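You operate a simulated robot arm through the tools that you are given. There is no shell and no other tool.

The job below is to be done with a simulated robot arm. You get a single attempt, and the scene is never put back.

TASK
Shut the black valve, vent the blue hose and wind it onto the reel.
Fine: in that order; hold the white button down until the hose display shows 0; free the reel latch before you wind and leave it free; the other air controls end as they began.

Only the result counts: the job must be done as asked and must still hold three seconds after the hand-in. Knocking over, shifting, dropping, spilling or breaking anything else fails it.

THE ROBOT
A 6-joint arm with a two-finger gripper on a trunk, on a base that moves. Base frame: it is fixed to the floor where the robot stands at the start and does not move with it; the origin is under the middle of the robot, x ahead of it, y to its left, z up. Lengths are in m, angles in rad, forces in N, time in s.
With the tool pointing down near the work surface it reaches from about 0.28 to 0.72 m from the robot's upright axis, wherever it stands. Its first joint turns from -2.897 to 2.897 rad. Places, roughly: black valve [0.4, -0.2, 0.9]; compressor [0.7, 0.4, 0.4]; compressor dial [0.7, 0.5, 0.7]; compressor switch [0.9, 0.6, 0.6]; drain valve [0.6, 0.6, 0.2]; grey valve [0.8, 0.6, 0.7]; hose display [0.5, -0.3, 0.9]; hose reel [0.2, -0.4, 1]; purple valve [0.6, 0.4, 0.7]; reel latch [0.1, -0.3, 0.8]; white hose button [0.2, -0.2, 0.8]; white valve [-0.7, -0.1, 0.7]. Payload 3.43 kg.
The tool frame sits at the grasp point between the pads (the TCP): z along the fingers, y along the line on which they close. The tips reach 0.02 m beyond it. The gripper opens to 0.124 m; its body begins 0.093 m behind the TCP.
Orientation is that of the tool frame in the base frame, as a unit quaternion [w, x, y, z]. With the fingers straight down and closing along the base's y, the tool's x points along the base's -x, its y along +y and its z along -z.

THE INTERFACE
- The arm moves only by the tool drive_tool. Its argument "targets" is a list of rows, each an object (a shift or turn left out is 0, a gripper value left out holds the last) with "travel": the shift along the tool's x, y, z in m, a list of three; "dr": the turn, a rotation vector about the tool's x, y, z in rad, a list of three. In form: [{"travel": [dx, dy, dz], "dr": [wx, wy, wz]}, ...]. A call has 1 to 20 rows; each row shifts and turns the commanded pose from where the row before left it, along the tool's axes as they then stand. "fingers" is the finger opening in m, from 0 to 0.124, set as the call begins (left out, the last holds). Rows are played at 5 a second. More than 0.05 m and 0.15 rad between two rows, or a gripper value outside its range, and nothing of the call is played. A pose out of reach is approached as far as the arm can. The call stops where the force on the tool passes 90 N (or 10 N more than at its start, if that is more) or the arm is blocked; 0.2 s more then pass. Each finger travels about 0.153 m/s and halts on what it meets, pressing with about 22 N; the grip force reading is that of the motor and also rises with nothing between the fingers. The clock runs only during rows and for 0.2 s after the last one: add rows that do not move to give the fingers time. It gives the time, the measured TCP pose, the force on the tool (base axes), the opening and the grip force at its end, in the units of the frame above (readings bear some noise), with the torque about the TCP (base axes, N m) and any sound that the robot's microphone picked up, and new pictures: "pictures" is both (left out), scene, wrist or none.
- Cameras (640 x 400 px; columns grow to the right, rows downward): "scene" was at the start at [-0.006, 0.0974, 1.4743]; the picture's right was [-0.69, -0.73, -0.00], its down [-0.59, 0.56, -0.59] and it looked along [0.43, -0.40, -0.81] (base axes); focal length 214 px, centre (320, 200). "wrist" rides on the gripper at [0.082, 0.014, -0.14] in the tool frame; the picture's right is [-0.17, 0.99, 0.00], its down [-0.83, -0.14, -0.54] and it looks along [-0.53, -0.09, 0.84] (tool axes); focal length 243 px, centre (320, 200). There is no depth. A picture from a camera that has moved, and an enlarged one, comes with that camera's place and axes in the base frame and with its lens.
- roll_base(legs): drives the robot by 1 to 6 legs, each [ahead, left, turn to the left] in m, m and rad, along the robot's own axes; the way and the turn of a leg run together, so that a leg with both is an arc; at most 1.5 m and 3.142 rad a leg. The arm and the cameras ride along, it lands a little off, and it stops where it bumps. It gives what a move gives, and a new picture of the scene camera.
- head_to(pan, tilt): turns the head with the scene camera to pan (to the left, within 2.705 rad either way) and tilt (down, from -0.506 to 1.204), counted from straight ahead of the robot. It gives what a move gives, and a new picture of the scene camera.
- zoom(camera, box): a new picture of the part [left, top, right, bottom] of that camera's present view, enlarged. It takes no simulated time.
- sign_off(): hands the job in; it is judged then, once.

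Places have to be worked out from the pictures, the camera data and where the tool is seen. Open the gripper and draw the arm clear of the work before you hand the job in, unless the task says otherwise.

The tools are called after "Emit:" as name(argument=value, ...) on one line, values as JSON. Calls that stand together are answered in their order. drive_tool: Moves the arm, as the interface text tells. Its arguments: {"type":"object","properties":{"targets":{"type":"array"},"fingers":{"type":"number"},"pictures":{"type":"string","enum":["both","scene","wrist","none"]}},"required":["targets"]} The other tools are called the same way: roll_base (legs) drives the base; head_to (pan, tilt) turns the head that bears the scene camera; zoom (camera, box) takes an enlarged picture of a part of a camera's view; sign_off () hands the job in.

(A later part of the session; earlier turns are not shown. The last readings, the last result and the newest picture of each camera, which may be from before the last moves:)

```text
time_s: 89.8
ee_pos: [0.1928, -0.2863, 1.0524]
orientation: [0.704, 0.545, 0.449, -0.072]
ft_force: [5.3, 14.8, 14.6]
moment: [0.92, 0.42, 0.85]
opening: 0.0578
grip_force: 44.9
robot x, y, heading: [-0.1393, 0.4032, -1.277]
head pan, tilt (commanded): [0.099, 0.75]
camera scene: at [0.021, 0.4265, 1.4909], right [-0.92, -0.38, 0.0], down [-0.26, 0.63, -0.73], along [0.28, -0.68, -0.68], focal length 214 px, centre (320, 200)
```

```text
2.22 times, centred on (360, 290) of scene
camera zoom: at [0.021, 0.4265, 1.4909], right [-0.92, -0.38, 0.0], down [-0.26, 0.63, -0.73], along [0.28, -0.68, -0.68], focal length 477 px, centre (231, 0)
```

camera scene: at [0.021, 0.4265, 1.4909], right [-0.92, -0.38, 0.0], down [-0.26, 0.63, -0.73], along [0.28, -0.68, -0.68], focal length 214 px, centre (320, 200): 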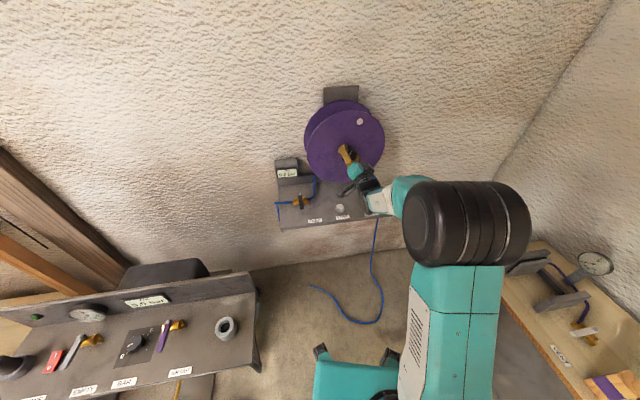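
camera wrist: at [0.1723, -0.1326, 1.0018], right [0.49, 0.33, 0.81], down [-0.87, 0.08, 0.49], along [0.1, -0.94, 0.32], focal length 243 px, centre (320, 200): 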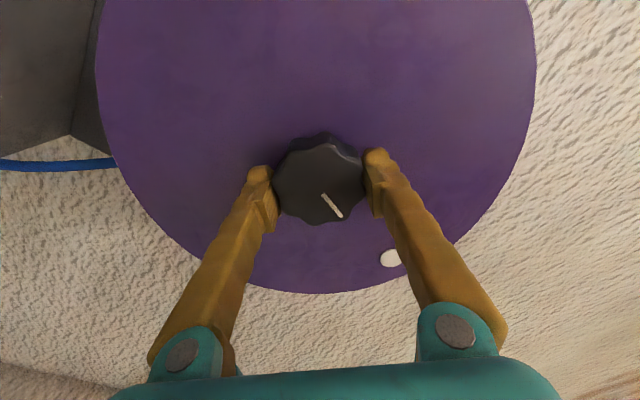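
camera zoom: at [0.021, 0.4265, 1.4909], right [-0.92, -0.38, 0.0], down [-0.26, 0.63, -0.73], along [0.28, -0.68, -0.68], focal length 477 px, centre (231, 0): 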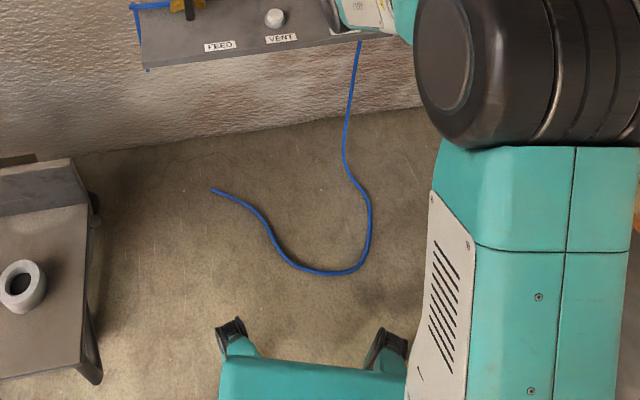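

The dot moved right and the hose end has crept in a little, so clockwise winds it. I now turn clockwise in a longer stroke.

Emit:
drive_tool(targets=[{"dr": [0, 0, 0.13]}, {"dr": [0, 0, 0.13]}, {"dr": [0, 0, 0.13]}, {"dr": [0, 0, 0.13]}, {"dr": [0, 0, 0.13]}, {"dr": [0, 0, 0.13]}, {"dr": [0, 0, 0.13]}, {"dr": [0, 0, 0.13]}, {"dr": [0, 0, 0.13]}, {"dr": [0, 0, 0.13]}, {"travel": [0, 0, 0]}])

```text
time_s: 92.2
ee_pos: [0.1955, -0.2864, 1.05]
orientation: [0.605, 0.706, 0.026, 0.367]
ft_force: [-23.4, 5.2, -5.1]
moment: [-1.0, -0.42, -0.22]
opening: 0.0578
grip_force: 45.4
robot x, y, heading: [-0.1307, 0.4001, -1.292]
head pan, tilt (commanded): [0.099, 0.75]
camera scene: at [0.0352, 0.4271, 1.4889], right [-0.93, -0.37, 0.0], down [-0.25, 0.63, -0.73], along [0.27, -0.68, -0.68], focal length 214 px, centre (320, 200)
camera wrist: at [0.1731, -0.1342, 1.1009], right [-0.52, -0.34, 0.78], down [-0.85, 0.09, -0.53], along [0.11, -0.94, -0.34], focal length 243 px, centre (320, 200)
```

scene: 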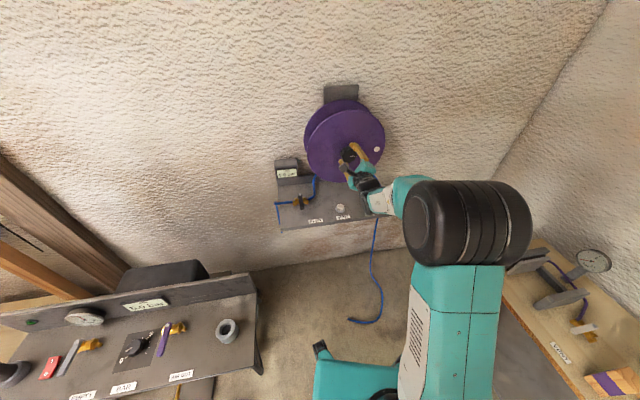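
wrist: 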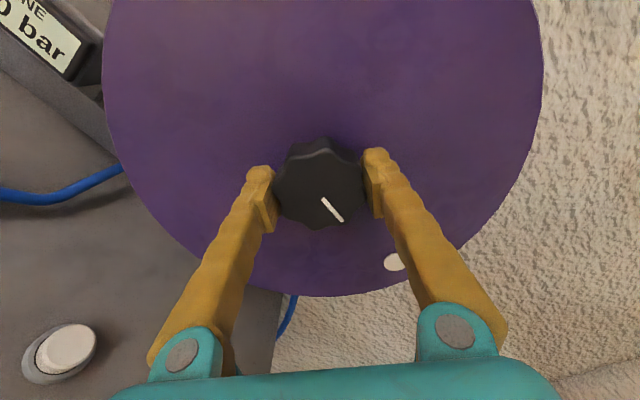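

The dot is at three o'clock and much of the floor hose has come in. No limit was met, so I keep turning clockwise.

Emit:
drive_tool(targets=[{"dr": [0, 0, 0.13]}, {"dr": [0, 0, 0.13]}, {"dr": [0, 0, 0.13]}, {"dr": [0, 0, 0.13]}, {"dr": [0, 0, 0.13]}, {"dr": [0, 0, 0.13]}, {"dr": [0, 0, 0.13]}, {"dr": [0, 0, 0.13]}, {"travel": [0, 0, 0]}])

```text
time_s: 94.2
ee_pos: [0.1944, -0.2854, 1.053]
orientation: [0.339, 0.629, -0.327, 0.618]
ft_force: [-1.4, 34.6, -5.5]
moment: [1.03, 0.7, 0.56]
opening: 0.0581
grip_force: 45.2
robot x, y, heading: [-0.1392, 0.401, -1.276]
head pan, tilt (commanded): [0.099, 0.75]
camera scene: at [0.0215, 0.4272, 1.4928], right [-0.92, -0.38, 0.0], down [-0.26, 0.63, -0.73], along [0.28, -0.68, -0.68], focal length 214 px, centre (320, 200)
camera wrist: at [0.1068, -0.176, 1.1339], right [-0.82, -0.55, -0.14], down [-0.2, 0.52, -0.83], along [0.53, -0.65, -0.54], focal length 243 px, centre (320, 200)
```

scene: 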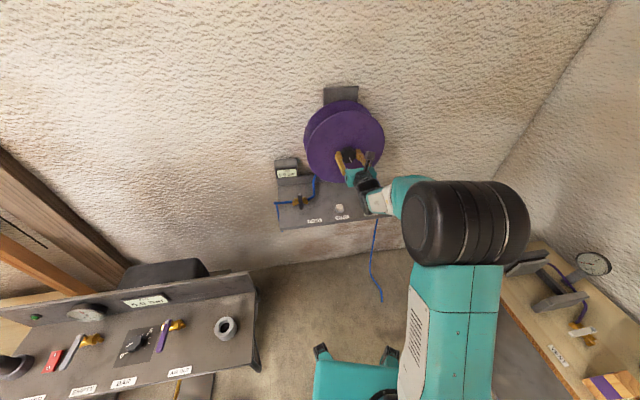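
wrist: 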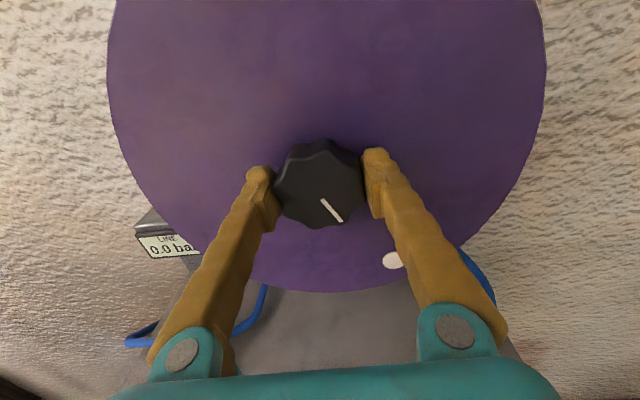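

The reel follows well and the hose end is now close to the wall. I continue clockwise.

Emit:
drive_tool(targets=[{"dr": [0, 0, 0.13]}, {"dr": [0, 0, 0.13]}, {"dr": [0, 0, 0.13]}, {"dr": [0, 0, 0.13]}, {"dr": [0, 0, 0.13]}, {"dr": [0, 0, 0.13]}, {"dr": [0, 0, 0.13]}, {"dr": [0, 0, 0.13]}, {"travel": [0, 0, 0]}])

```text
time_s: 96.2
ee_pos: [0.1923, -0.2879, 1.0517]
orientation: [-0.01, 0.38, -0.595, 0.708]
ft_force: [14.9, 6.0, 8.4]
moment: [0.52, 0.31, -0.61]
opening: 0.0574
grip_force: 45.0
robot x, y, heading: [-0.1323, 0.4022, -1.285]
head pan, tilt (commanded): [0.099, 0.75]
camera scene: at [0.0282, 0.4264, 1.4895], right [-0.93, -0.38, 0.0], down [-0.26, 0.63, -0.73], along [0.27, -0.68, -0.68], focal length 214 px, centre (320, 200)
camera wrist: at [0.0507, -0.2136, 1.0826], right [-0.31, -0.21, -0.93], down [0.35, 0.88, -0.32], along [0.88, -0.43, -0.2], focal length 243 px, centre (320, 200)
```

scene: 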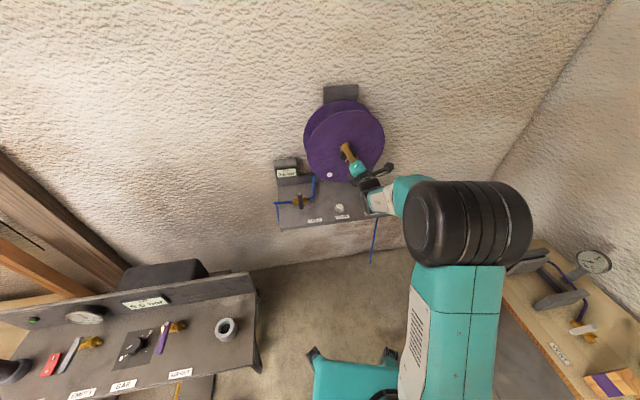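
wrist: 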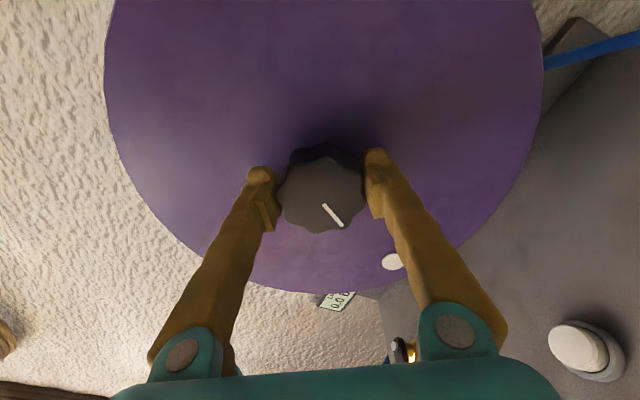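

The dot is at about seven o'clock and only the hanging end is left below the plate. I keep turning.

Emit:
drive_tool(targets=[{"dr": [0, 0, 0.13]}, {"dr": [0, 0, 0.13]}, {"dr": [0, 0, 0.13]}, {"dr": [0, 0, 0.13]}, {"dr": [0, 0, 0.13]}, {"dr": [0, 0, 0.13]}, {"dr": [0, 0, 0.13]}, {"travel": [0, 0, 0]}])

Emit:
zoom(camera="scene", box=[260, 80, 440, 290])

```text
time_s: 98.0
ee_pos: [0.1941, -0.2857, 1.0498]
orientation: [0.321, -0.082, 0.703, -0.63]
ft_force: [-22.9, 39.8, -4.7]
moment: [0.34, 0.31, -0.13]
opening: 0.0578
grip_force: 45.8
robot x, y, heading: [-0.1385, 0.4041, -1.283]
head pan, tilt (commanded): [0.099, 0.75]
camera scene: at [0.0244, 0.432, 1.4905], right [-0.93, -0.37, 0.0], down [-0.26, 0.63, -0.73], along [0.27, -0.68, -0.68], focal length 214 px, centre (320, 200)
camera wrist: at [0.0573, -0.2094, 1.0084], right [0.41, 0.28, -0.87], down [0.31, 0.85, 0.42], along [0.86, -0.44, 0.27], focal length 243 px, centre (320, 200)
```

scene: 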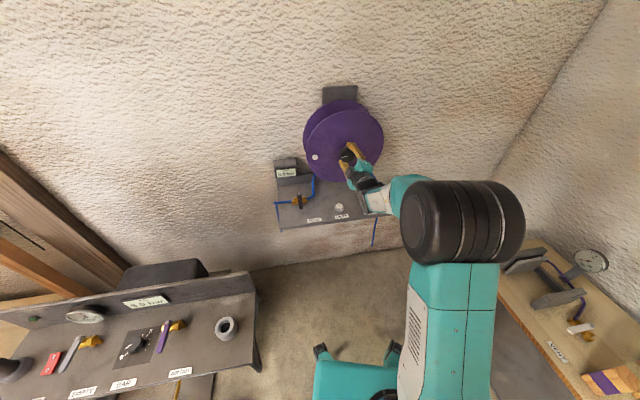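
wrist: 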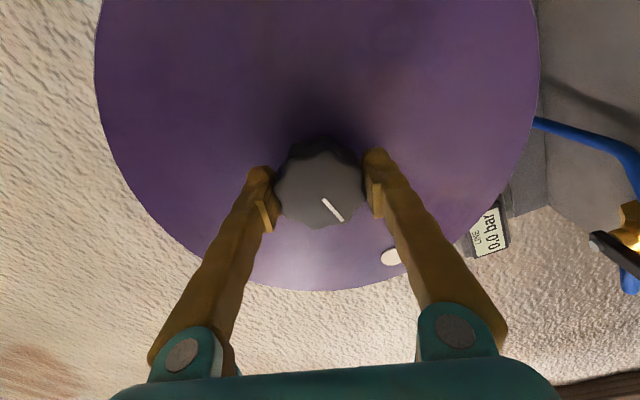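

```text
1.90 times, centred on (350, 185) of scene
camera zoom: at [0.0244, 0.432, 1.4905], right [-0.93, -0.37, 0.0], down [-0.26, 0.63, -0.73], along [0.27, -0.68, -0.68], focal length 408 px, centre (263, 229)
```

zoom: 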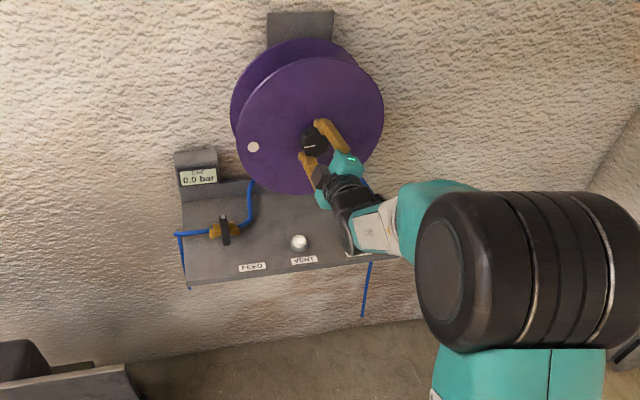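

Still free, with the hose end now hanging just under the plate. I continue another stroke.

Emit:
drive_tool(targets=[{"dr": [0, 0, 0.13]}, {"dr": [0, 0, 0.13]}, {"dr": [0, 0, 0.13]}, {"dr": [0, 0, 0.13]}, {"dr": [0, 0, 0.13]}, {"dr": [0, 0, 0.13]}, {"travel": [0, 0, 0]}])

Emit:
zoom(camera="scene", box=[260, 80, 440, 290])

```text
time_s: 99.6
ee_pos: [0.1955, -0.2863, 1.0501]
orientation: [0.537, 0.192, 0.678, -0.463]
ft_force: [14.4, -7.7, -0.2]
moment: [-1.25, -0.77, -0.1]
opening: 0.0581
grip_force: 45.1
robot x, y, heading: [-0.135, 0.4058, -1.278]
head pan, tilt (commanded): [0.099, 0.75]
camera scene: at [0.0326, 0.4285, 1.4871], right [-0.93, -0.38, 0.0], down [-0.26, 0.63, -0.73], along [0.28, -0.68, -0.68], focal length 214 px, centre (320, 200)
camera wrist: at [0.1001, -0.1823, 0.9681], right [0.81, 0.53, -0.26], down [-0.11, 0.58, 0.81], along [0.58, -0.62, 0.52], focal length 243 px, centre (320, 200)
```

scene: 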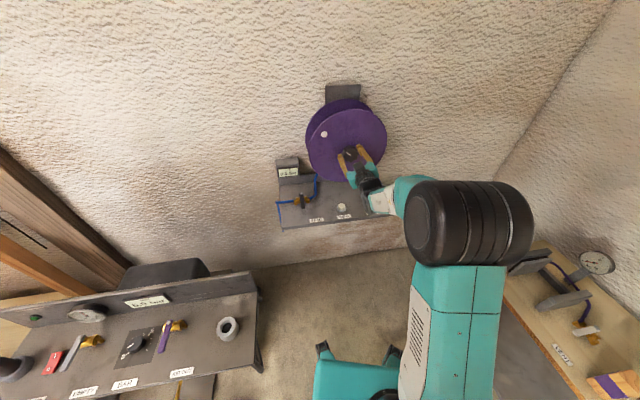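
wrist: 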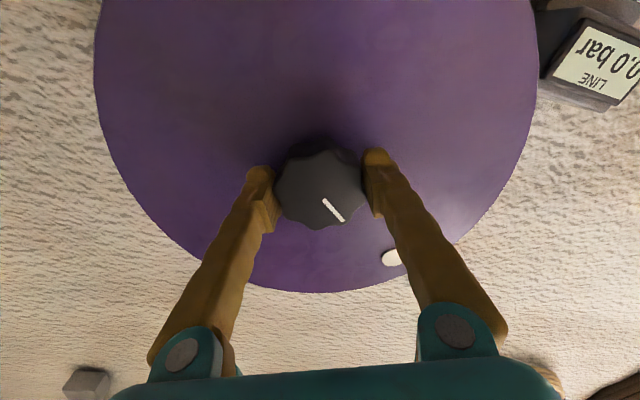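

```text
1.90 times, centred on (350, 185) of scene
camera zoom: at [0.0326, 0.4285, 1.4871], right [-0.93, -0.38, 0.0], down [-0.26, 0.63, -0.73], along [0.28, -0.68, -0.68], focal length 408 px, centre (263, 229)
```

zoom: 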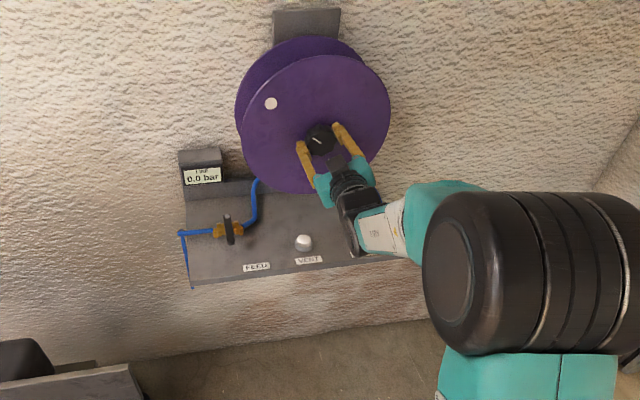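

The hanging end has disappeared from below the plate. I go on turning to see whether more hose remains or a stop is met.

Emit:
drive_tool(targets=[{"dr": [0, 0, 0.13]}, {"dr": [0, 0, 0.13]}, {"dr": [0, 0, 0.13]}, {"dr": [0, 0, 0.13]}, {"dr": [0, 0, 0.13]}, {"dr": [0, 0, 0.13]}, {"travel": [0, 0, 0]}])

Emit:
zoom(camera="scene", box=[260, 80, 440, 290])

```text
time_s: 101.2
ee_pos: [0.1935, -0.2842, 1.0467]
orientation: [0.561, 0.231, 0.667, -0.432]
ft_force: [-18.6, 11.7, -3.4]
moment: [-0.97, -0.62, -0.07]
opening: 0.0579
grip_force: 45.4
out of reach, approached as far as the arm can: row 1, 2, 3, 4, 5, 6
robot x, y, heading: [-0.1321, 0.4033, -1.291]
head pan, tilt (commanded): [0.099, 0.75]
camera scene: at [0.0265, 0.43, 1.491], right [-0.93, -0.37, 0.0], down [-0.25, 0.63, -0.73], along [0.27, -0.68, -0.68], focal length 214 px, centre (320, 200)
camera wrist: at [0.1056, -0.1756, 0.9634], right [0.83, 0.54, -0.16], down [-0.19, 0.53, 0.83], along [0.53, -0.66, 0.54], focal length 243 px, centre (320, 200)
```

scene: 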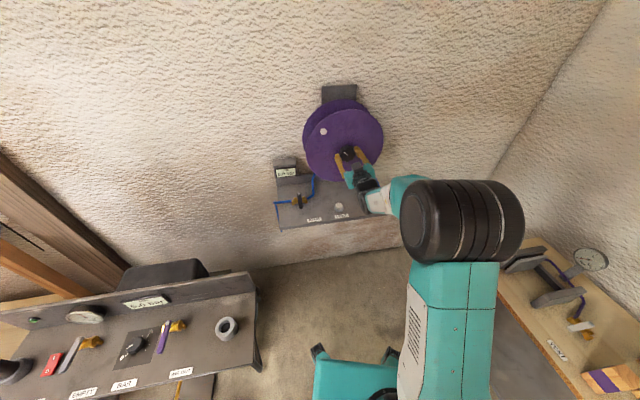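
wrist: 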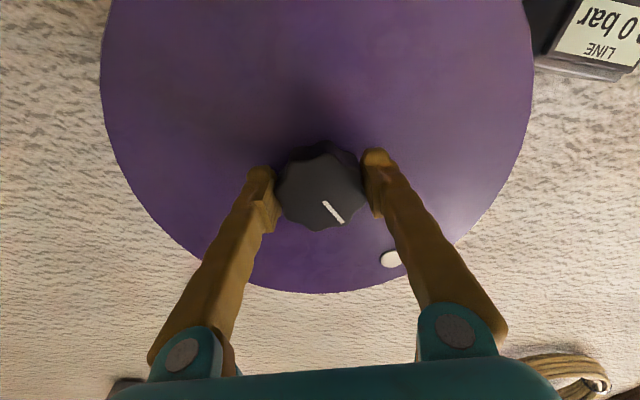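

```text
1.90 times, centred on (350, 185) of scene
camera zoom: at [0.0265, 0.43, 1.491], right [-0.93, -0.37, 0.0], down [-0.25, 0.63, -0.73], along [0.27, -0.68, -0.68], focal length 408 px, centre (263, 229)
```

zoom: 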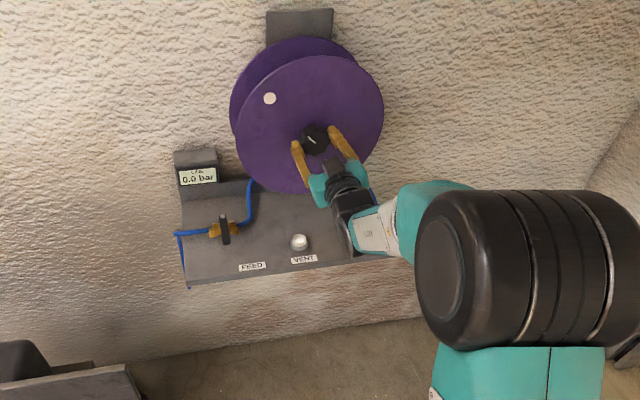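

The wrist has reached its roll limit after about 5.6 rad of reel turn. I open the fingers and check that the reel stays put, backing away a little to inspect the hose.

Emit:
drive_tool(targets=[{"travel": [0, 0, 0]}, {"travel": [0, 0, 0]}, {"travel": [0, 0, -0.03]}, {"travel": [0, 0, -0.03]}, {"travel": [0, 0, 0]}], fingers=0.085)

Emit:
zoom(camera="scene", box=[260, 80, 440, 290])

```text
time_s: 102.4
ee_pos: [0.1561, -0.2297, 1.0414]
orientation: [0.56, 0.231, 0.669, -0.432]
ft_force: [-6.4, 0.8, -9.7]
moment: [-1.02, -0.64, 0.58]
opening: 0.085
grip_force: 0.1
robot x, y, heading: [-0.1341, 0.4038, -1.29]
head pan, tilt (commanded): [0.099, 0.75]
camera scene: at [0.0268, 0.4296, 1.4889], right [-0.93, -0.37, 0.0], down [-0.25, 0.64, -0.73], along [0.27, -0.68, -0.68], focal length 214 px, centre (320, 200)
camera wrist: at [0.0686, -0.1207, 0.9593], right [0.82, 0.54, -0.16], down [-0.19, 0.52, 0.83], along [0.54, -0.66, 0.53], focal length 243 px, centre (320, 200)
```

scene: 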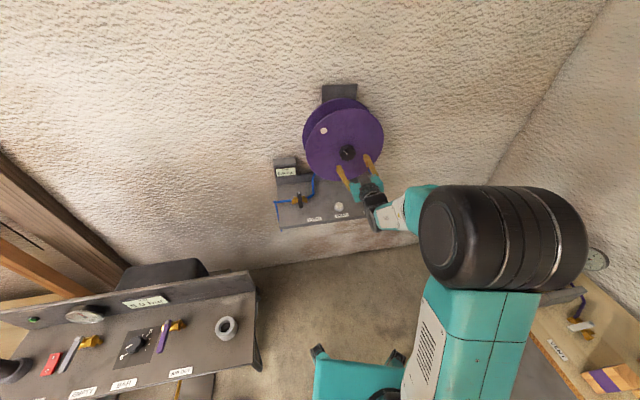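
wrist: 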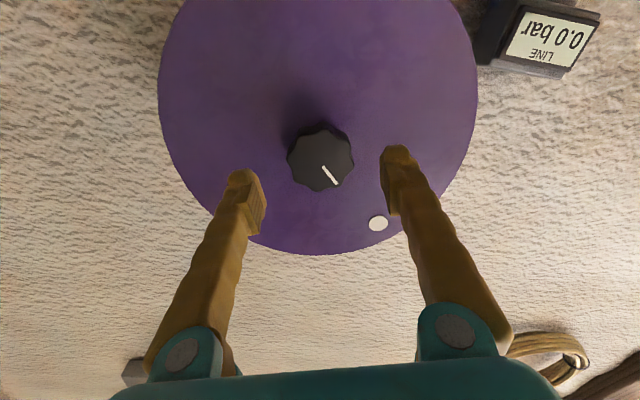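

```text
1.90 times, centred on (350, 185) of scene
camera zoom: at [0.0268, 0.4296, 1.4889], right [-0.93, -0.37, 0.0], down [-0.25, 0.64, -0.73], along [0.27, -0.68, -0.68], focal length 408 px, centre (263, 229)
```

zoom: 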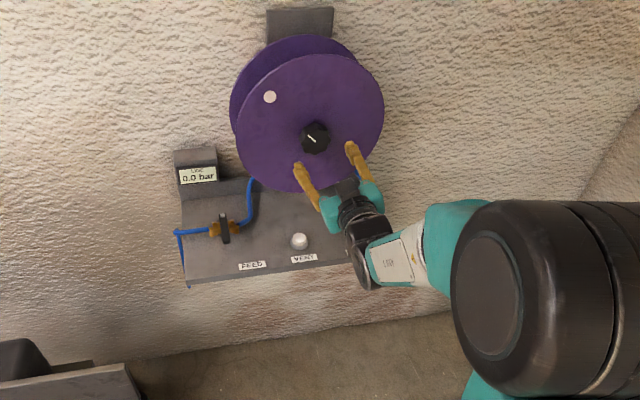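

The reel stays where it was left, dot at about half past ten. I roll the tool back about 2.6 rad in free space to get a fresh stroke.

Emit:
drive_tool(targets=[{"dr": [0, 0, -0.14]}, {"dr": [0, 0, -0.14]}, {"dr": [0, 0, -0.14]}, {"dr": [0, 0, -0.14]}, {"dr": [0, 0, -0.14]}, {"dr": [0, 0, -0.14]}, {"dr": [0, 0, -0.14]}, {"dr": [0, 0, -0.14]}, {"dr": [0, 0, -0.14]}, {"dr": [0, 0, -0.14]}, {"dr": [0, 0, -0.14]}, {"dr": [0, 0, -0.14]}, {"dr": [0, 0, -0.14]}, {"dr": [0, 0, -0.14]}, {"dr": [0, 0, -0.14]}, {"dr": [0, 0, -0.14]}, {"dr": [0, 0, -0.14]}, {"dr": [0, 0, -0.14]}, {"dr": [0, 0, -0.14]}, {"travel": [0, 0, 0]}])

Emit:
zoom(camera="wrist", box=[120, 0, 560, 300])

```text
time_s: 106.6
ee_pos: [0.1606, -0.2313, 1.0464]
orientation: [0.286, 0.595, -0.382, 0.647]
ft_force: [-1.3, 3.0, 0.0]
moment: [0.06, 0.07, -0.04]
opening: 0.0848
grip_force: 0.0
robot x, y, heading: [-0.1356, 0.3997, -1.284]
head pan, tilt (commanded): [0.099, 0.75]
camera scene: at [0.0289, 0.4263, 1.4909], right [-0.93, -0.37, 0.0], down [-0.25, 0.63, -0.73], along [0.27, -0.68, -0.68], focal length 214 px, centre (320, 200)
camera wrist: at [0.0616, -0.1295, 1.1246], right [-0.79, -0.53, -0.32], down [-0.08, 0.6, -0.8], along [0.61, -0.61, -0.51], focal length 243 px, centre (320, 200)
```

scene: 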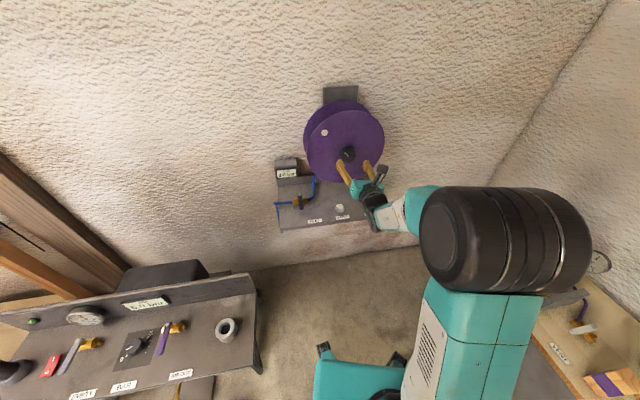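
wrist: 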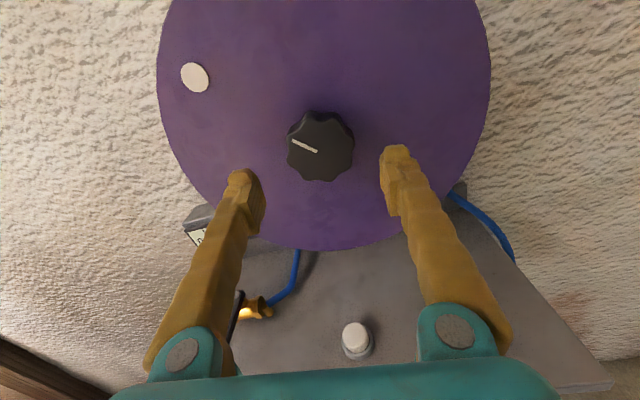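

```text
1.33 times, centred on (340, 150) of wrist
camera zoom: at [0.0616, -0.1295, 1.1246], right [-0.79, -0.53, -0.32], down [-0.08, 0.6, -0.8], along [0.61, -0.61, -0.51], focal length 324 px, centre (293, 267)
```

zoom: 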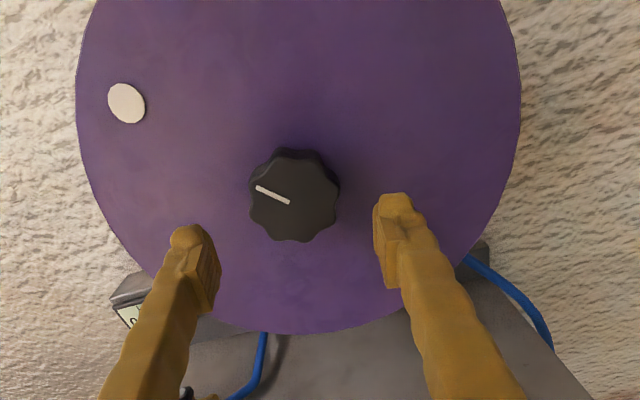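

The hose still leads from the reel's bottom right over the plate edge, so there is more to wind. I move back onto the knob at the same depth that worked before and grip softly first.

Emit:
drive_tool(targets=[{"travel": [0.002, 0.001, 0.032]}, {"travel": [0.002, 0.001, 0.032]}, {"travel": [0, 0, 0]}], pictures="none")

Emit:
drive_tool(targets=[{"travel": [0, 0, 0]}, {"travel": [0, 0, 0]}], fingers=0.055, pictures="wrist")

```text
time_s: 107.4
ee_pos: [0.1975, -0.2861, 1.0524]
orientation: [0.286, 0.593, -0.381, 0.649]
ft_force: [0.3, -0.4, 4.7]
moment: [0.49, 0.35, -0.08]
opening: 0.0851
grip_force: 0.1
robot x, y, heading: [-0.1358, 0.3984, -1.285]
head pan, tilt (commanded): [0.099, 0.75]
```

```text
time_s: 108.0
ee_pos: [0.1952, -0.2831, 1.0501]
orientation: [0.286, 0.594, -0.383, 0.647]
ft_force: [-13.2, 13.3, 0.4]
moment: [1.13, 0.62, -0.67]
opening: 0.058
grip_force: 45.2
robot x, y, heading: [-0.1326, 0.4032, -1.281]
head pan, tilt (commanded): [0.099, 0.75]
camera wrist: at [0.0948, -0.1823, 1.1286], right [-0.79, -0.52, -0.32], down [-0.07, 0.6, -0.8], along [0.61, -0.61, -0.51], focal length 243 px, centre (320, 200)
```

wrist: 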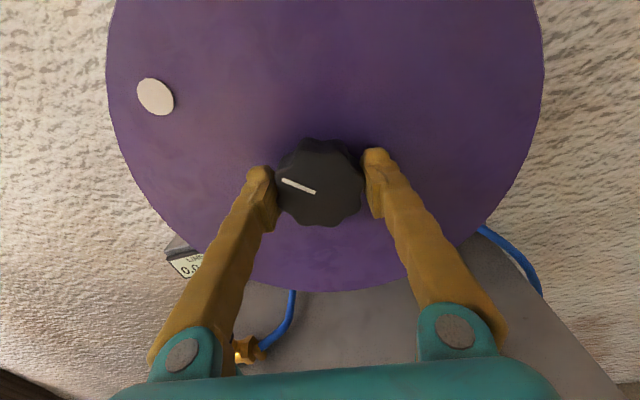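

Gripped with low strain. I turn clockwise again in a stroke of about 1.6 rad.

Emit:
drive_tool(targets=[{"dr": [0, 0, 0.13]}, {"dr": [0, 0, 0.13]}, {"dr": [0, 0, 0.13]}, {"dr": [0, 0, 0.13]}, {"dr": [0, 0, 0.13]}, {"dr": [0, 0, 0.13]}, {"travel": [0, 0, 0]}], fingers=0.0)

Emit:
zoom(camera="scene", box=[260, 80, 440, 290])

```text
time_s: 109.6
ee_pos: [0.1946, -0.2881, 1.0507]
orientation: [0.017, 0.404, -0.579, 0.708]
ft_force: [-0.4, 8.1, -4.5]
moment: [-0.84, -0.63, -0.91]
opening: 0.058
grip_force: 44.9
robot x, y, heading: [-0.1301, 0.4018, -1.289]
head pan, tilt (commanded): [0.099, 0.75]
camera scene: at [0.0341, 0.4284, 1.4902], right [-0.93, -0.37, 0.0], down [-0.25, 0.63, -0.73], along [0.27, -0.68, -0.68], focal length 214 px, centre (320, 200)
camera wrist: at [0.0564, -0.2131, 1.0873], right [-0.37, -0.25, -0.89], down [0.33, 0.86, -0.38], along [0.87, -0.44, -0.24], focal length 243 px, centre (320, 200)
```

scene: 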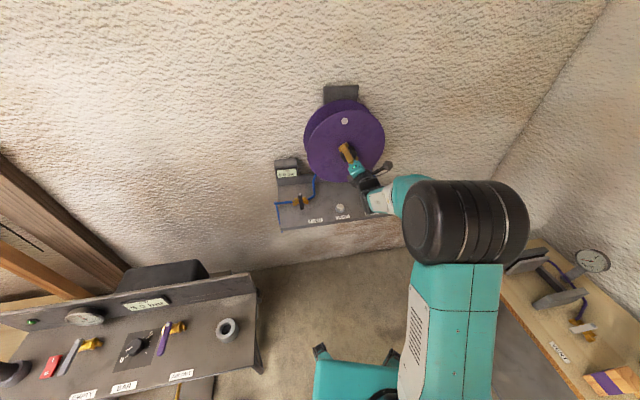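
wrist: 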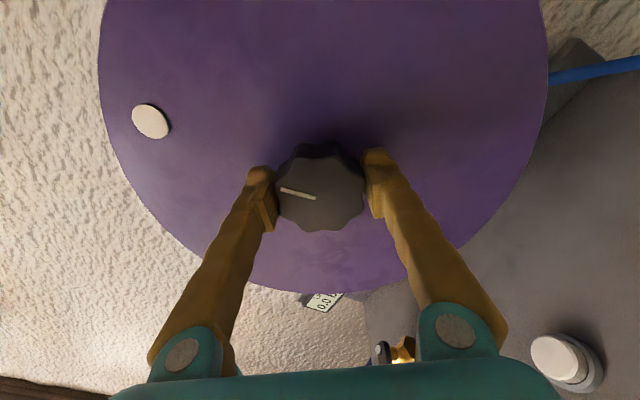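

```text
1.90 times, centred on (350, 185) of scene
camera zoom: at [0.0341, 0.4284, 1.4902], right [-0.93, -0.37, 0.0], down [-0.25, 0.63, -0.73], along [0.27, -0.68, -0.68], focal length 408 px, centre (263, 229)
```

zoom: 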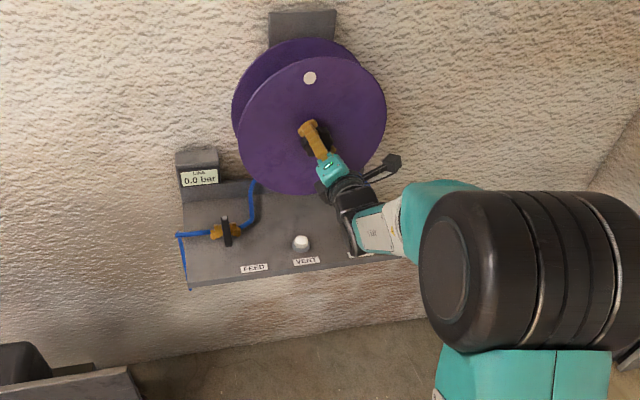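

The dot is back at twelve o'clock after one full turn, with a little lag between fingers and knob. I check whether it will turn further or is at its end.

Emit:
drive_tool(targets=[{"dr": [0, 0, 0.1]}, {"dr": [0, 0, 0.1]}, {"dr": [0, 0, 0.1]}, {"dr": [0, 0, 0.1]}, {"travel": [0, 0, 0]}])

Emit:
zoom(camera="scene", box=[260, 80, 440, 290])

```text
time_s: 110.8
ee_pos: [0.1953, -0.2862, 1.0503]
orientation: [-0.124, 0.282, -0.648, 0.697]
ft_force: [1.3, 11.0, 6.2]
moment: [-0.63, -0.27, -1.14]
opening: 0.0582
grip_force: 45.3
robot x, y, heading: [-0.1352, 0.4022, -1.287]
head pan, tilt (commanded): [0.099, 0.75]
camera scene: at [0.0263, 0.4296, 1.4889], right [-0.93, -0.37, 0.0], down [-0.26, 0.63, -0.73], along [0.27, -0.68, -0.68], focal length 214 px, centre (320, 200)
camera wrist: at [0.0486, -0.2158, 1.0542], right [-0.05, -0.04, -1.0], down [0.4, 0.91, -0.06], along [0.91, -0.4, -0.03], focal length 243 px, centre (320, 200)
```

scene: 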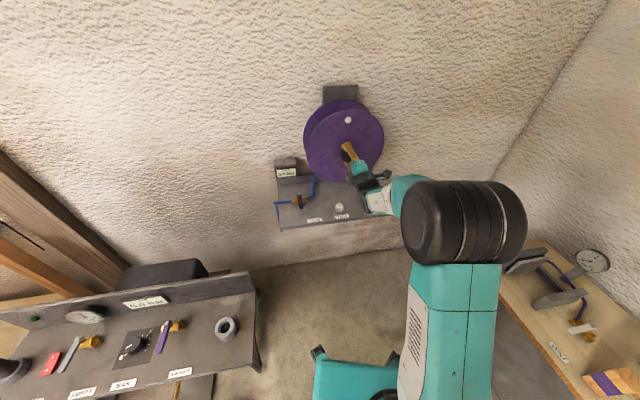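
wrist: 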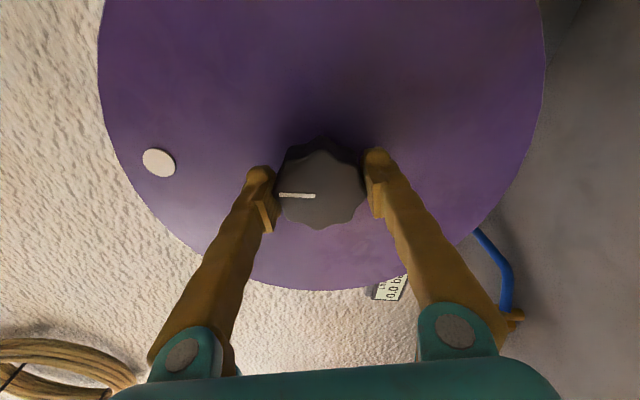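

```text
1.90 times, centred on (350, 185) of scene
camera zoom: at [0.0263, 0.4296, 1.4889], right [-0.93, -0.37, 0.0], down [-0.26, 0.63, -0.73], along [0.27, -0.68, -0.68], focal length 408 px, centre (263, 229)
```

zoom: 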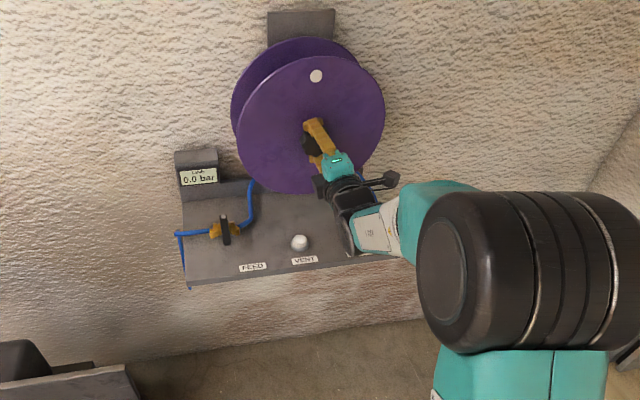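

The fingers are now mostly slipping: the reel moved only about 0.1 rad, so it is at or near its end after one turn. I release, back off and roll the camera to the top to inspect the hose.

Emit:
drive_tool(targets=[{"travel": [0, 0, 0]}, {"travel": [0, 0, 0]}, {"travel": [0, 0, -0.03]}, {"travel": [0, 0, -0.03]}, {"dr": [0, 0, -0.14]}, {"dr": [0, 0, -0.14]}, {"dr": [0, 0, -0.14]}, {"dr": [0, 0, -0.14]}, {"dr": [0, 0, -0.14]}, {"dr": [0, 0, -0.14]}, {"dr": [0, 0, -0.14]}, {"dr": [0, 0, -0.14]}, {"dr": [0, 0, -0.14]}, {"dr": [0, 0, -0.14]}, {"travel": [0, 0, 0]}], fingers=0.085)

Emit:
zoom(camera="wrist", box=[120, 0, 640, 350])

Emit:
zoom(camera="scene", box=[260, 80, 440, 290])

```text
time_s: 114.0
ee_pos: [0.1615, -0.2389, 1.0497]
orientation: [0.355, 0.633, -0.314, 0.612]
ft_force: [-1.2, -0.1, -1.5]
moment: [-0.24, -0.13, 0.14]
opening: 0.0849
grip_force: 0.0
robot x, y, heading: [-0.1347, 0.3977, -1.288]
head pan, tilt (commanded): [0.099, 0.75]
camera scene: at [0.0289, 0.4232, 1.4904], right [-0.93, -0.37, 0.0], down [-0.26, 0.63, -0.73], along [0.27, -0.68, -0.68], focal length 214 px, centre (320, 200)
camera wrist: at [0.076, -0.1271, 1.1315], right [-0.83, -0.55, -0.1], down [-0.23, 0.5, -0.84], along [0.51, -0.67, -0.54], focal length 243 px, centre (320, 200)
```

scene: 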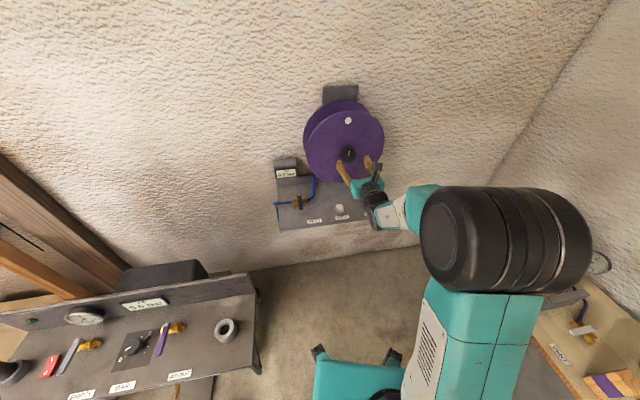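
wrist: 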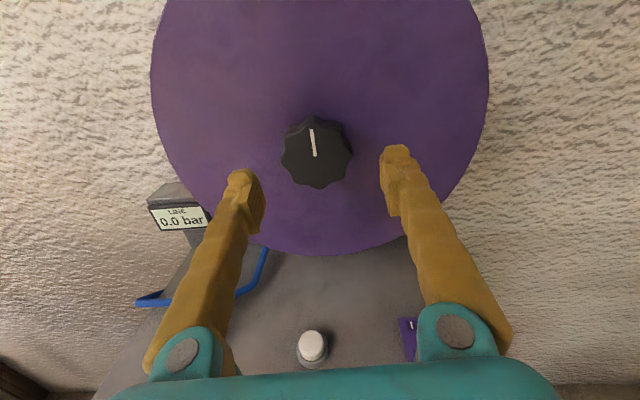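

```text
1.14 times, centred on (380, 175) of wrist
camera zoom: at [0.076, -0.1271, 1.1315], right [-0.83, -0.55, -0.1], down [-0.23, 0.5, -0.84], along [0.51, -0.67, -0.54], focal length 277 px, centre (251, 229)
```

zoom: 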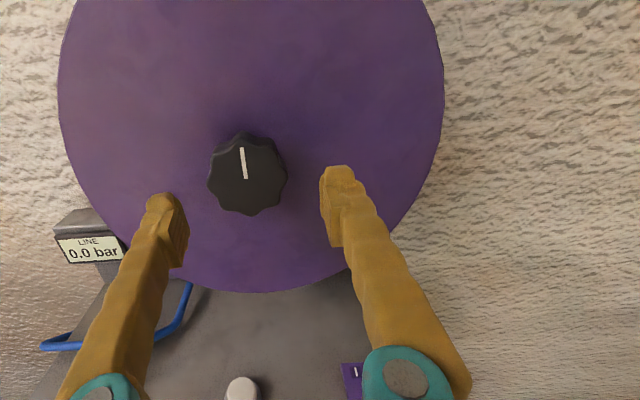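

```text
1.90 times, centred on (350, 185) of scene
camera zoom: at [0.0289, 0.4232, 1.4904], right [-0.93, -0.37, 0.0], down [-0.26, 0.63, -0.73], along [0.27, -0.68, -0.68], focal length 408 px, centre (263, 229)
```

zoom: 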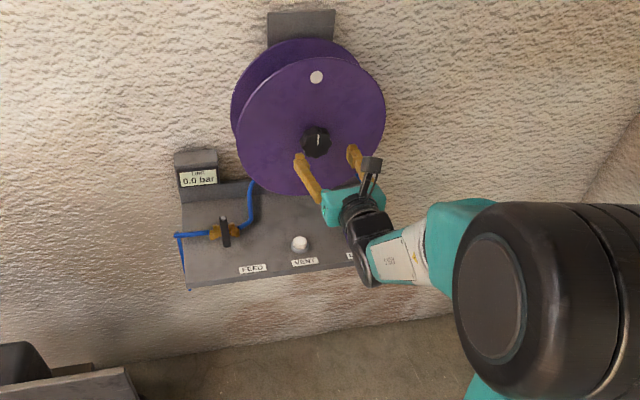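

No hose shows at the reel's right side any more, and pointer and dot are exactly at twelve o'clock after one full turn. I back the base away so the arm clears the work and I can inspect everything.

Emit:
roll_base(legs=[[-0.15, 0, 0]])

Emit:
zoom(camera="scene", box=[260, 70, 440, 260])

```text
time_s: 117.0
ee_pos: [0.1195, -0.091, 1.0515]
orientation: [0.354, 0.632, -0.312, 0.615]
ft_force: [0.5, -5.1, 2.6]
moment: [0.2, 0.12, 0.42]
opening: 0.0851
grip_force: 0.1
robot x, y, heading: [-0.1827, 0.547, -1.284]
head pan, tilt (commanded): [0.099, 0.75]
camera scene: at [-0.0228, 0.5736, 1.4887], right [-0.93, -0.38, 0.0], down [-0.26, 0.63, -0.73], along [0.28, -0.68, -0.68], focal length 214 px, centre (320, 200)
```

scene: 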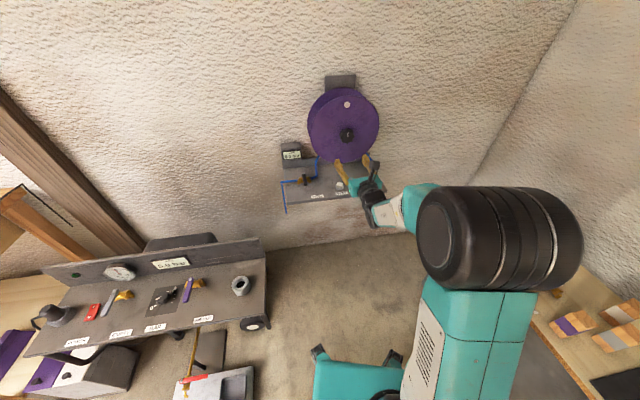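

```text
2.11 times, centred on (350, 165) of scene
camera zoom: at [-0.0228, 0.5736, 1.4887], right [-0.93, -0.38, 0.0], down [-0.26, 0.63, -0.73], along [0.28, -0.68, -0.68], focal length 452 px, centre (257, 274)
```

zoom: 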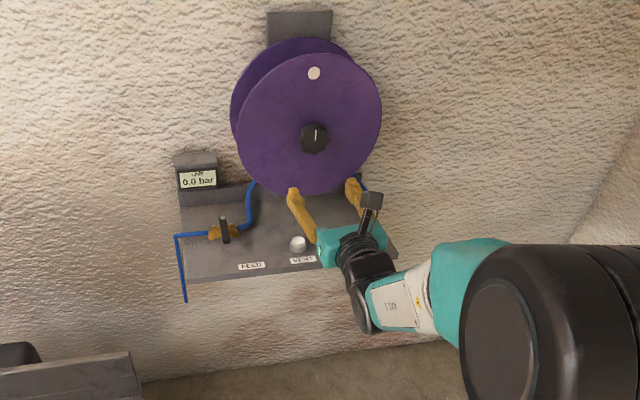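

I take a wrist picture from here and look at a blue spot near the reel's lower right.

Emit:
zoom(camera="wrist", box=[120, 0, 560, 300])

Emit:
zoom(camera="scene", box=[320, 130, 400, 210])

```text
1.33 times, centred on (340, 150) of wrist
camera zoom: at [0.0346, 0.0201, 1.1321], right [-0.83, -0.55, -0.1], down [-0.22, 0.49, -0.84], along [0.52, -0.67, -0.53], focal length 324 px, centre (293, 267)
```

zoom: 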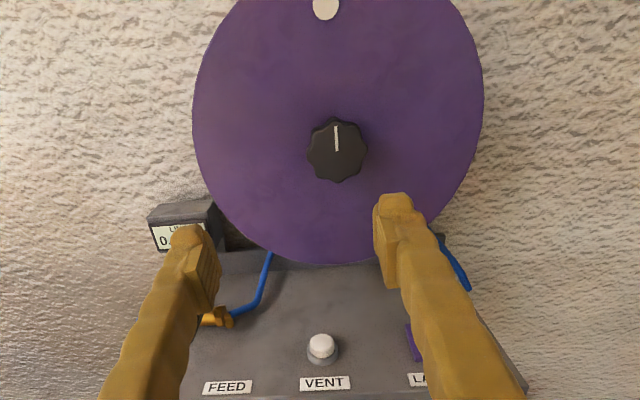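

```text
5.00 times, centred on (360, 170) of scene
camera zoom: at [-0.0228, 0.5736, 1.4887], right [-0.93, -0.38, 0.0], down [-0.26, 0.63, -0.73], along [0.28, -0.68, -0.68], focal length 1072 px, centre (120, 350)
```

zoom: 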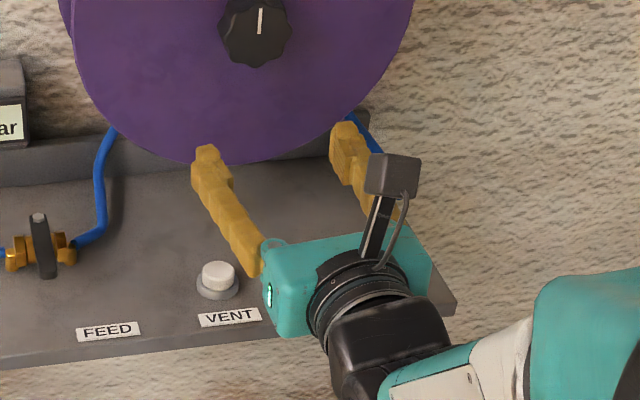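

A short stub of hose end remains at the reel; the pointer stands exactly at twelve o'clock although I commanded past it, so the reel is at its end stop after exactly one turn. I shift the hand left to see the stub and the latch clearly.

Emit:
drive_tool(targets=[{"travel": [0, -0.04, 0]}, {"travel": [0, -0.04, 0]}, {"travel": [0, -0.03, 0]}, {"travel": [0, 0, 0]}])

Emit:
zoom(camera="wrist", box=[320, 100, 560, 300])

Emit:
zoom(camera="scene", box=[320, 120, 420, 220])

```text
time_s: 118.0
ee_pos: [0.1406, -0.0715, 1.0586]
orientation: [0.342, 0.641, -0.302, 0.617]
ft_force: [0.6, 2.9, 1.3]
moment: [0.09, 0.05, -0.25]
opening: 0.0852
grip_force: 0.0
out of reach, approached as far as the arm can: row 1, 2, 3
robot x, y, heading: [-0.1871, 0.5471, -1.287]
head pan, tilt (commanded): [0.099, 0.75]
camera scene: at [-0.0198, 0.5717, 1.4913], right [-0.93, -0.38, 0.0], down [-0.26, 0.63, -0.73], along [0.27, -0.68, -0.68], focal length 214 px, centre (320, 200)
camera wrist: at [0.0535, 0.0365, 1.1412], right [-0.81, -0.58, -0.1], down [-0.25, 0.49, -0.83], along [0.53, -0.65, -0.54], focal length 243 px, centre (320, 200)
```

scene: 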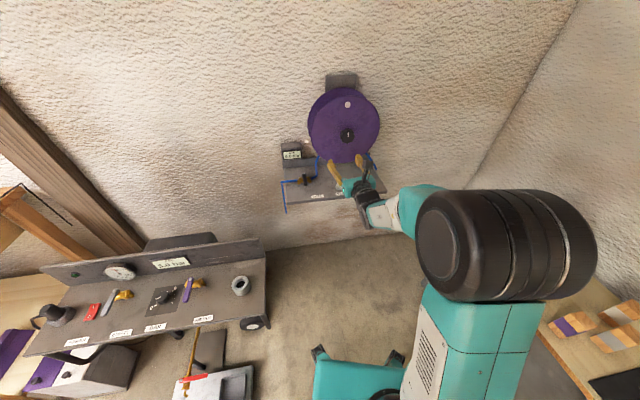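
wrist: 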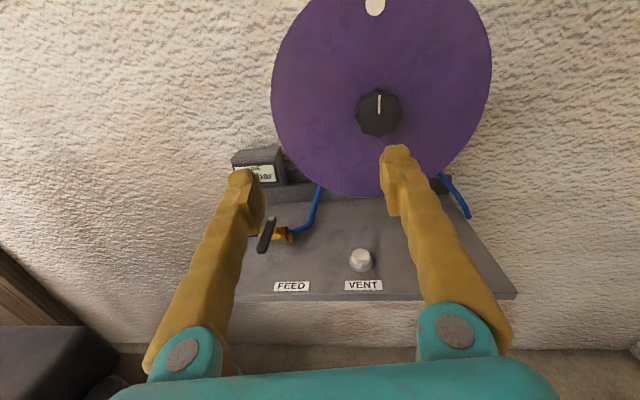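

```text
2.00 times, centred on (440, 200) of wrist
camera zoom: at [0.0535, 0.0365, 1.1412], right [-0.81, -0.58, -0.1], down [-0.25, 0.49, -0.83], along [0.53, -0.65, -0.54], focal length 485 px, centre (80, 200)
```

zoom: 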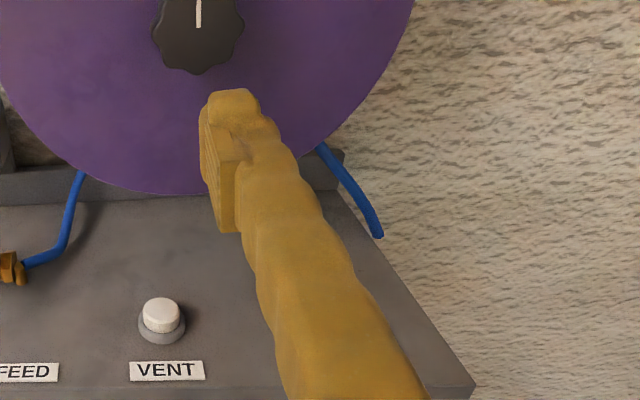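

```text
4.00 times, centred on (370, 170) of scene
camera zoom: at [-0.0198, 0.5717, 1.4913], right [-0.93, -0.38, 0.0], down [-0.26, 0.63, -0.73], along [0.27, -0.68, -0.68], focal length 858 px, centre (120, 320)
```

zoom: 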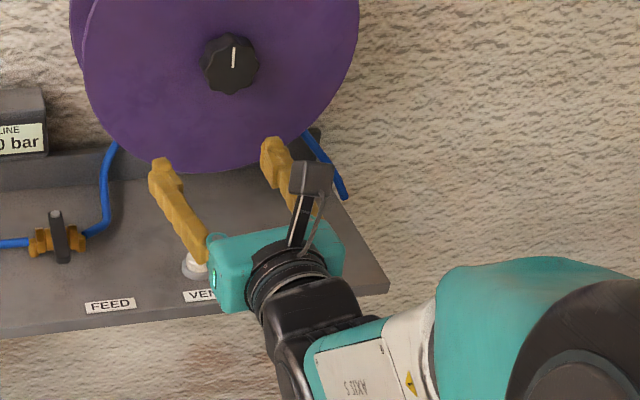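

The wound state looks final, with a hand's-breadth stub at the drum. I roll the base back another 0.2 m so that the stand, including the latch, is clear of the arm in the head's view.

Emit:
roll_base(legs=[[-0.2, 0, 0]])

Emit:
zoom(camera="scene", box=[270, 60, 420, 200])

Emit:
zoom(camera="wrist", box=[240, 0, 560, 220])

```text
time_s: 121.8
ee_pos: [0.0884, 0.1166, 1.0637]
orientation: [0.343, 0.637, -0.301, 0.621]
ft_force: [-1.6, -0.3, 9.1]
moment: [0.81, 0.58, 0.2]
opening: 0.085
grip_force: 0.0
robot x, y, heading: [-0.2376, 0.74, -1.29]
head pan, tilt (commanded): [0.099, 0.75]
camera scene: at [-0.0799, 0.7653, 1.4905], right [-0.93, -0.37, 0.0], down [-0.25, 0.63, -0.73], along [0.27, -0.68, -0.68], focal length 214 px, centre (320, 200)
```

scene: 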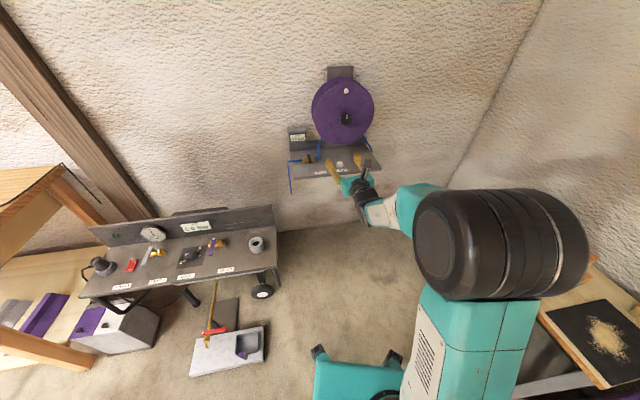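

```text
2.86 times, centred on (345, 130) of scene
camera zoom: at [-0.0799, 0.7653, 1.4905], right [-0.93, -0.37, 0.0], down [-0.25, 0.63, -0.73], along [0.27, -0.68, -0.68], focal length 613 px, centre (249, 400)
```

zoom: 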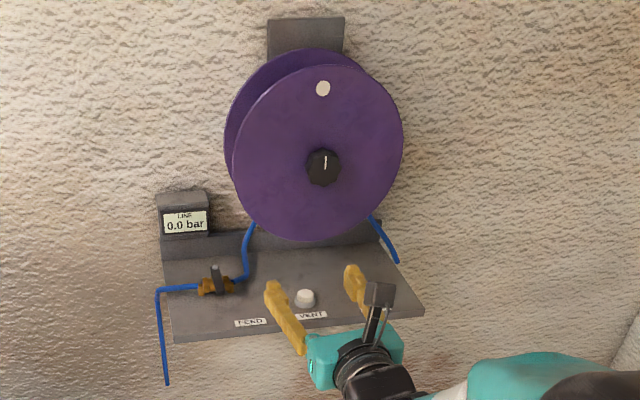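

```text
1.82 times, centred on (400, 110) of wrist
camera zoom: at [-0.0011, 0.2253, 1.145], right [-0.81, -0.58, -0.1], down [-0.24, 0.48, -0.84], along [0.54, -0.65, -0.53], focal length 441 px, centre (174, 364)
```

zoom: 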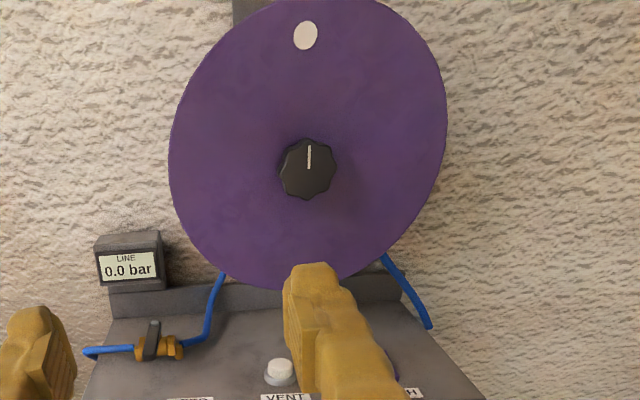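

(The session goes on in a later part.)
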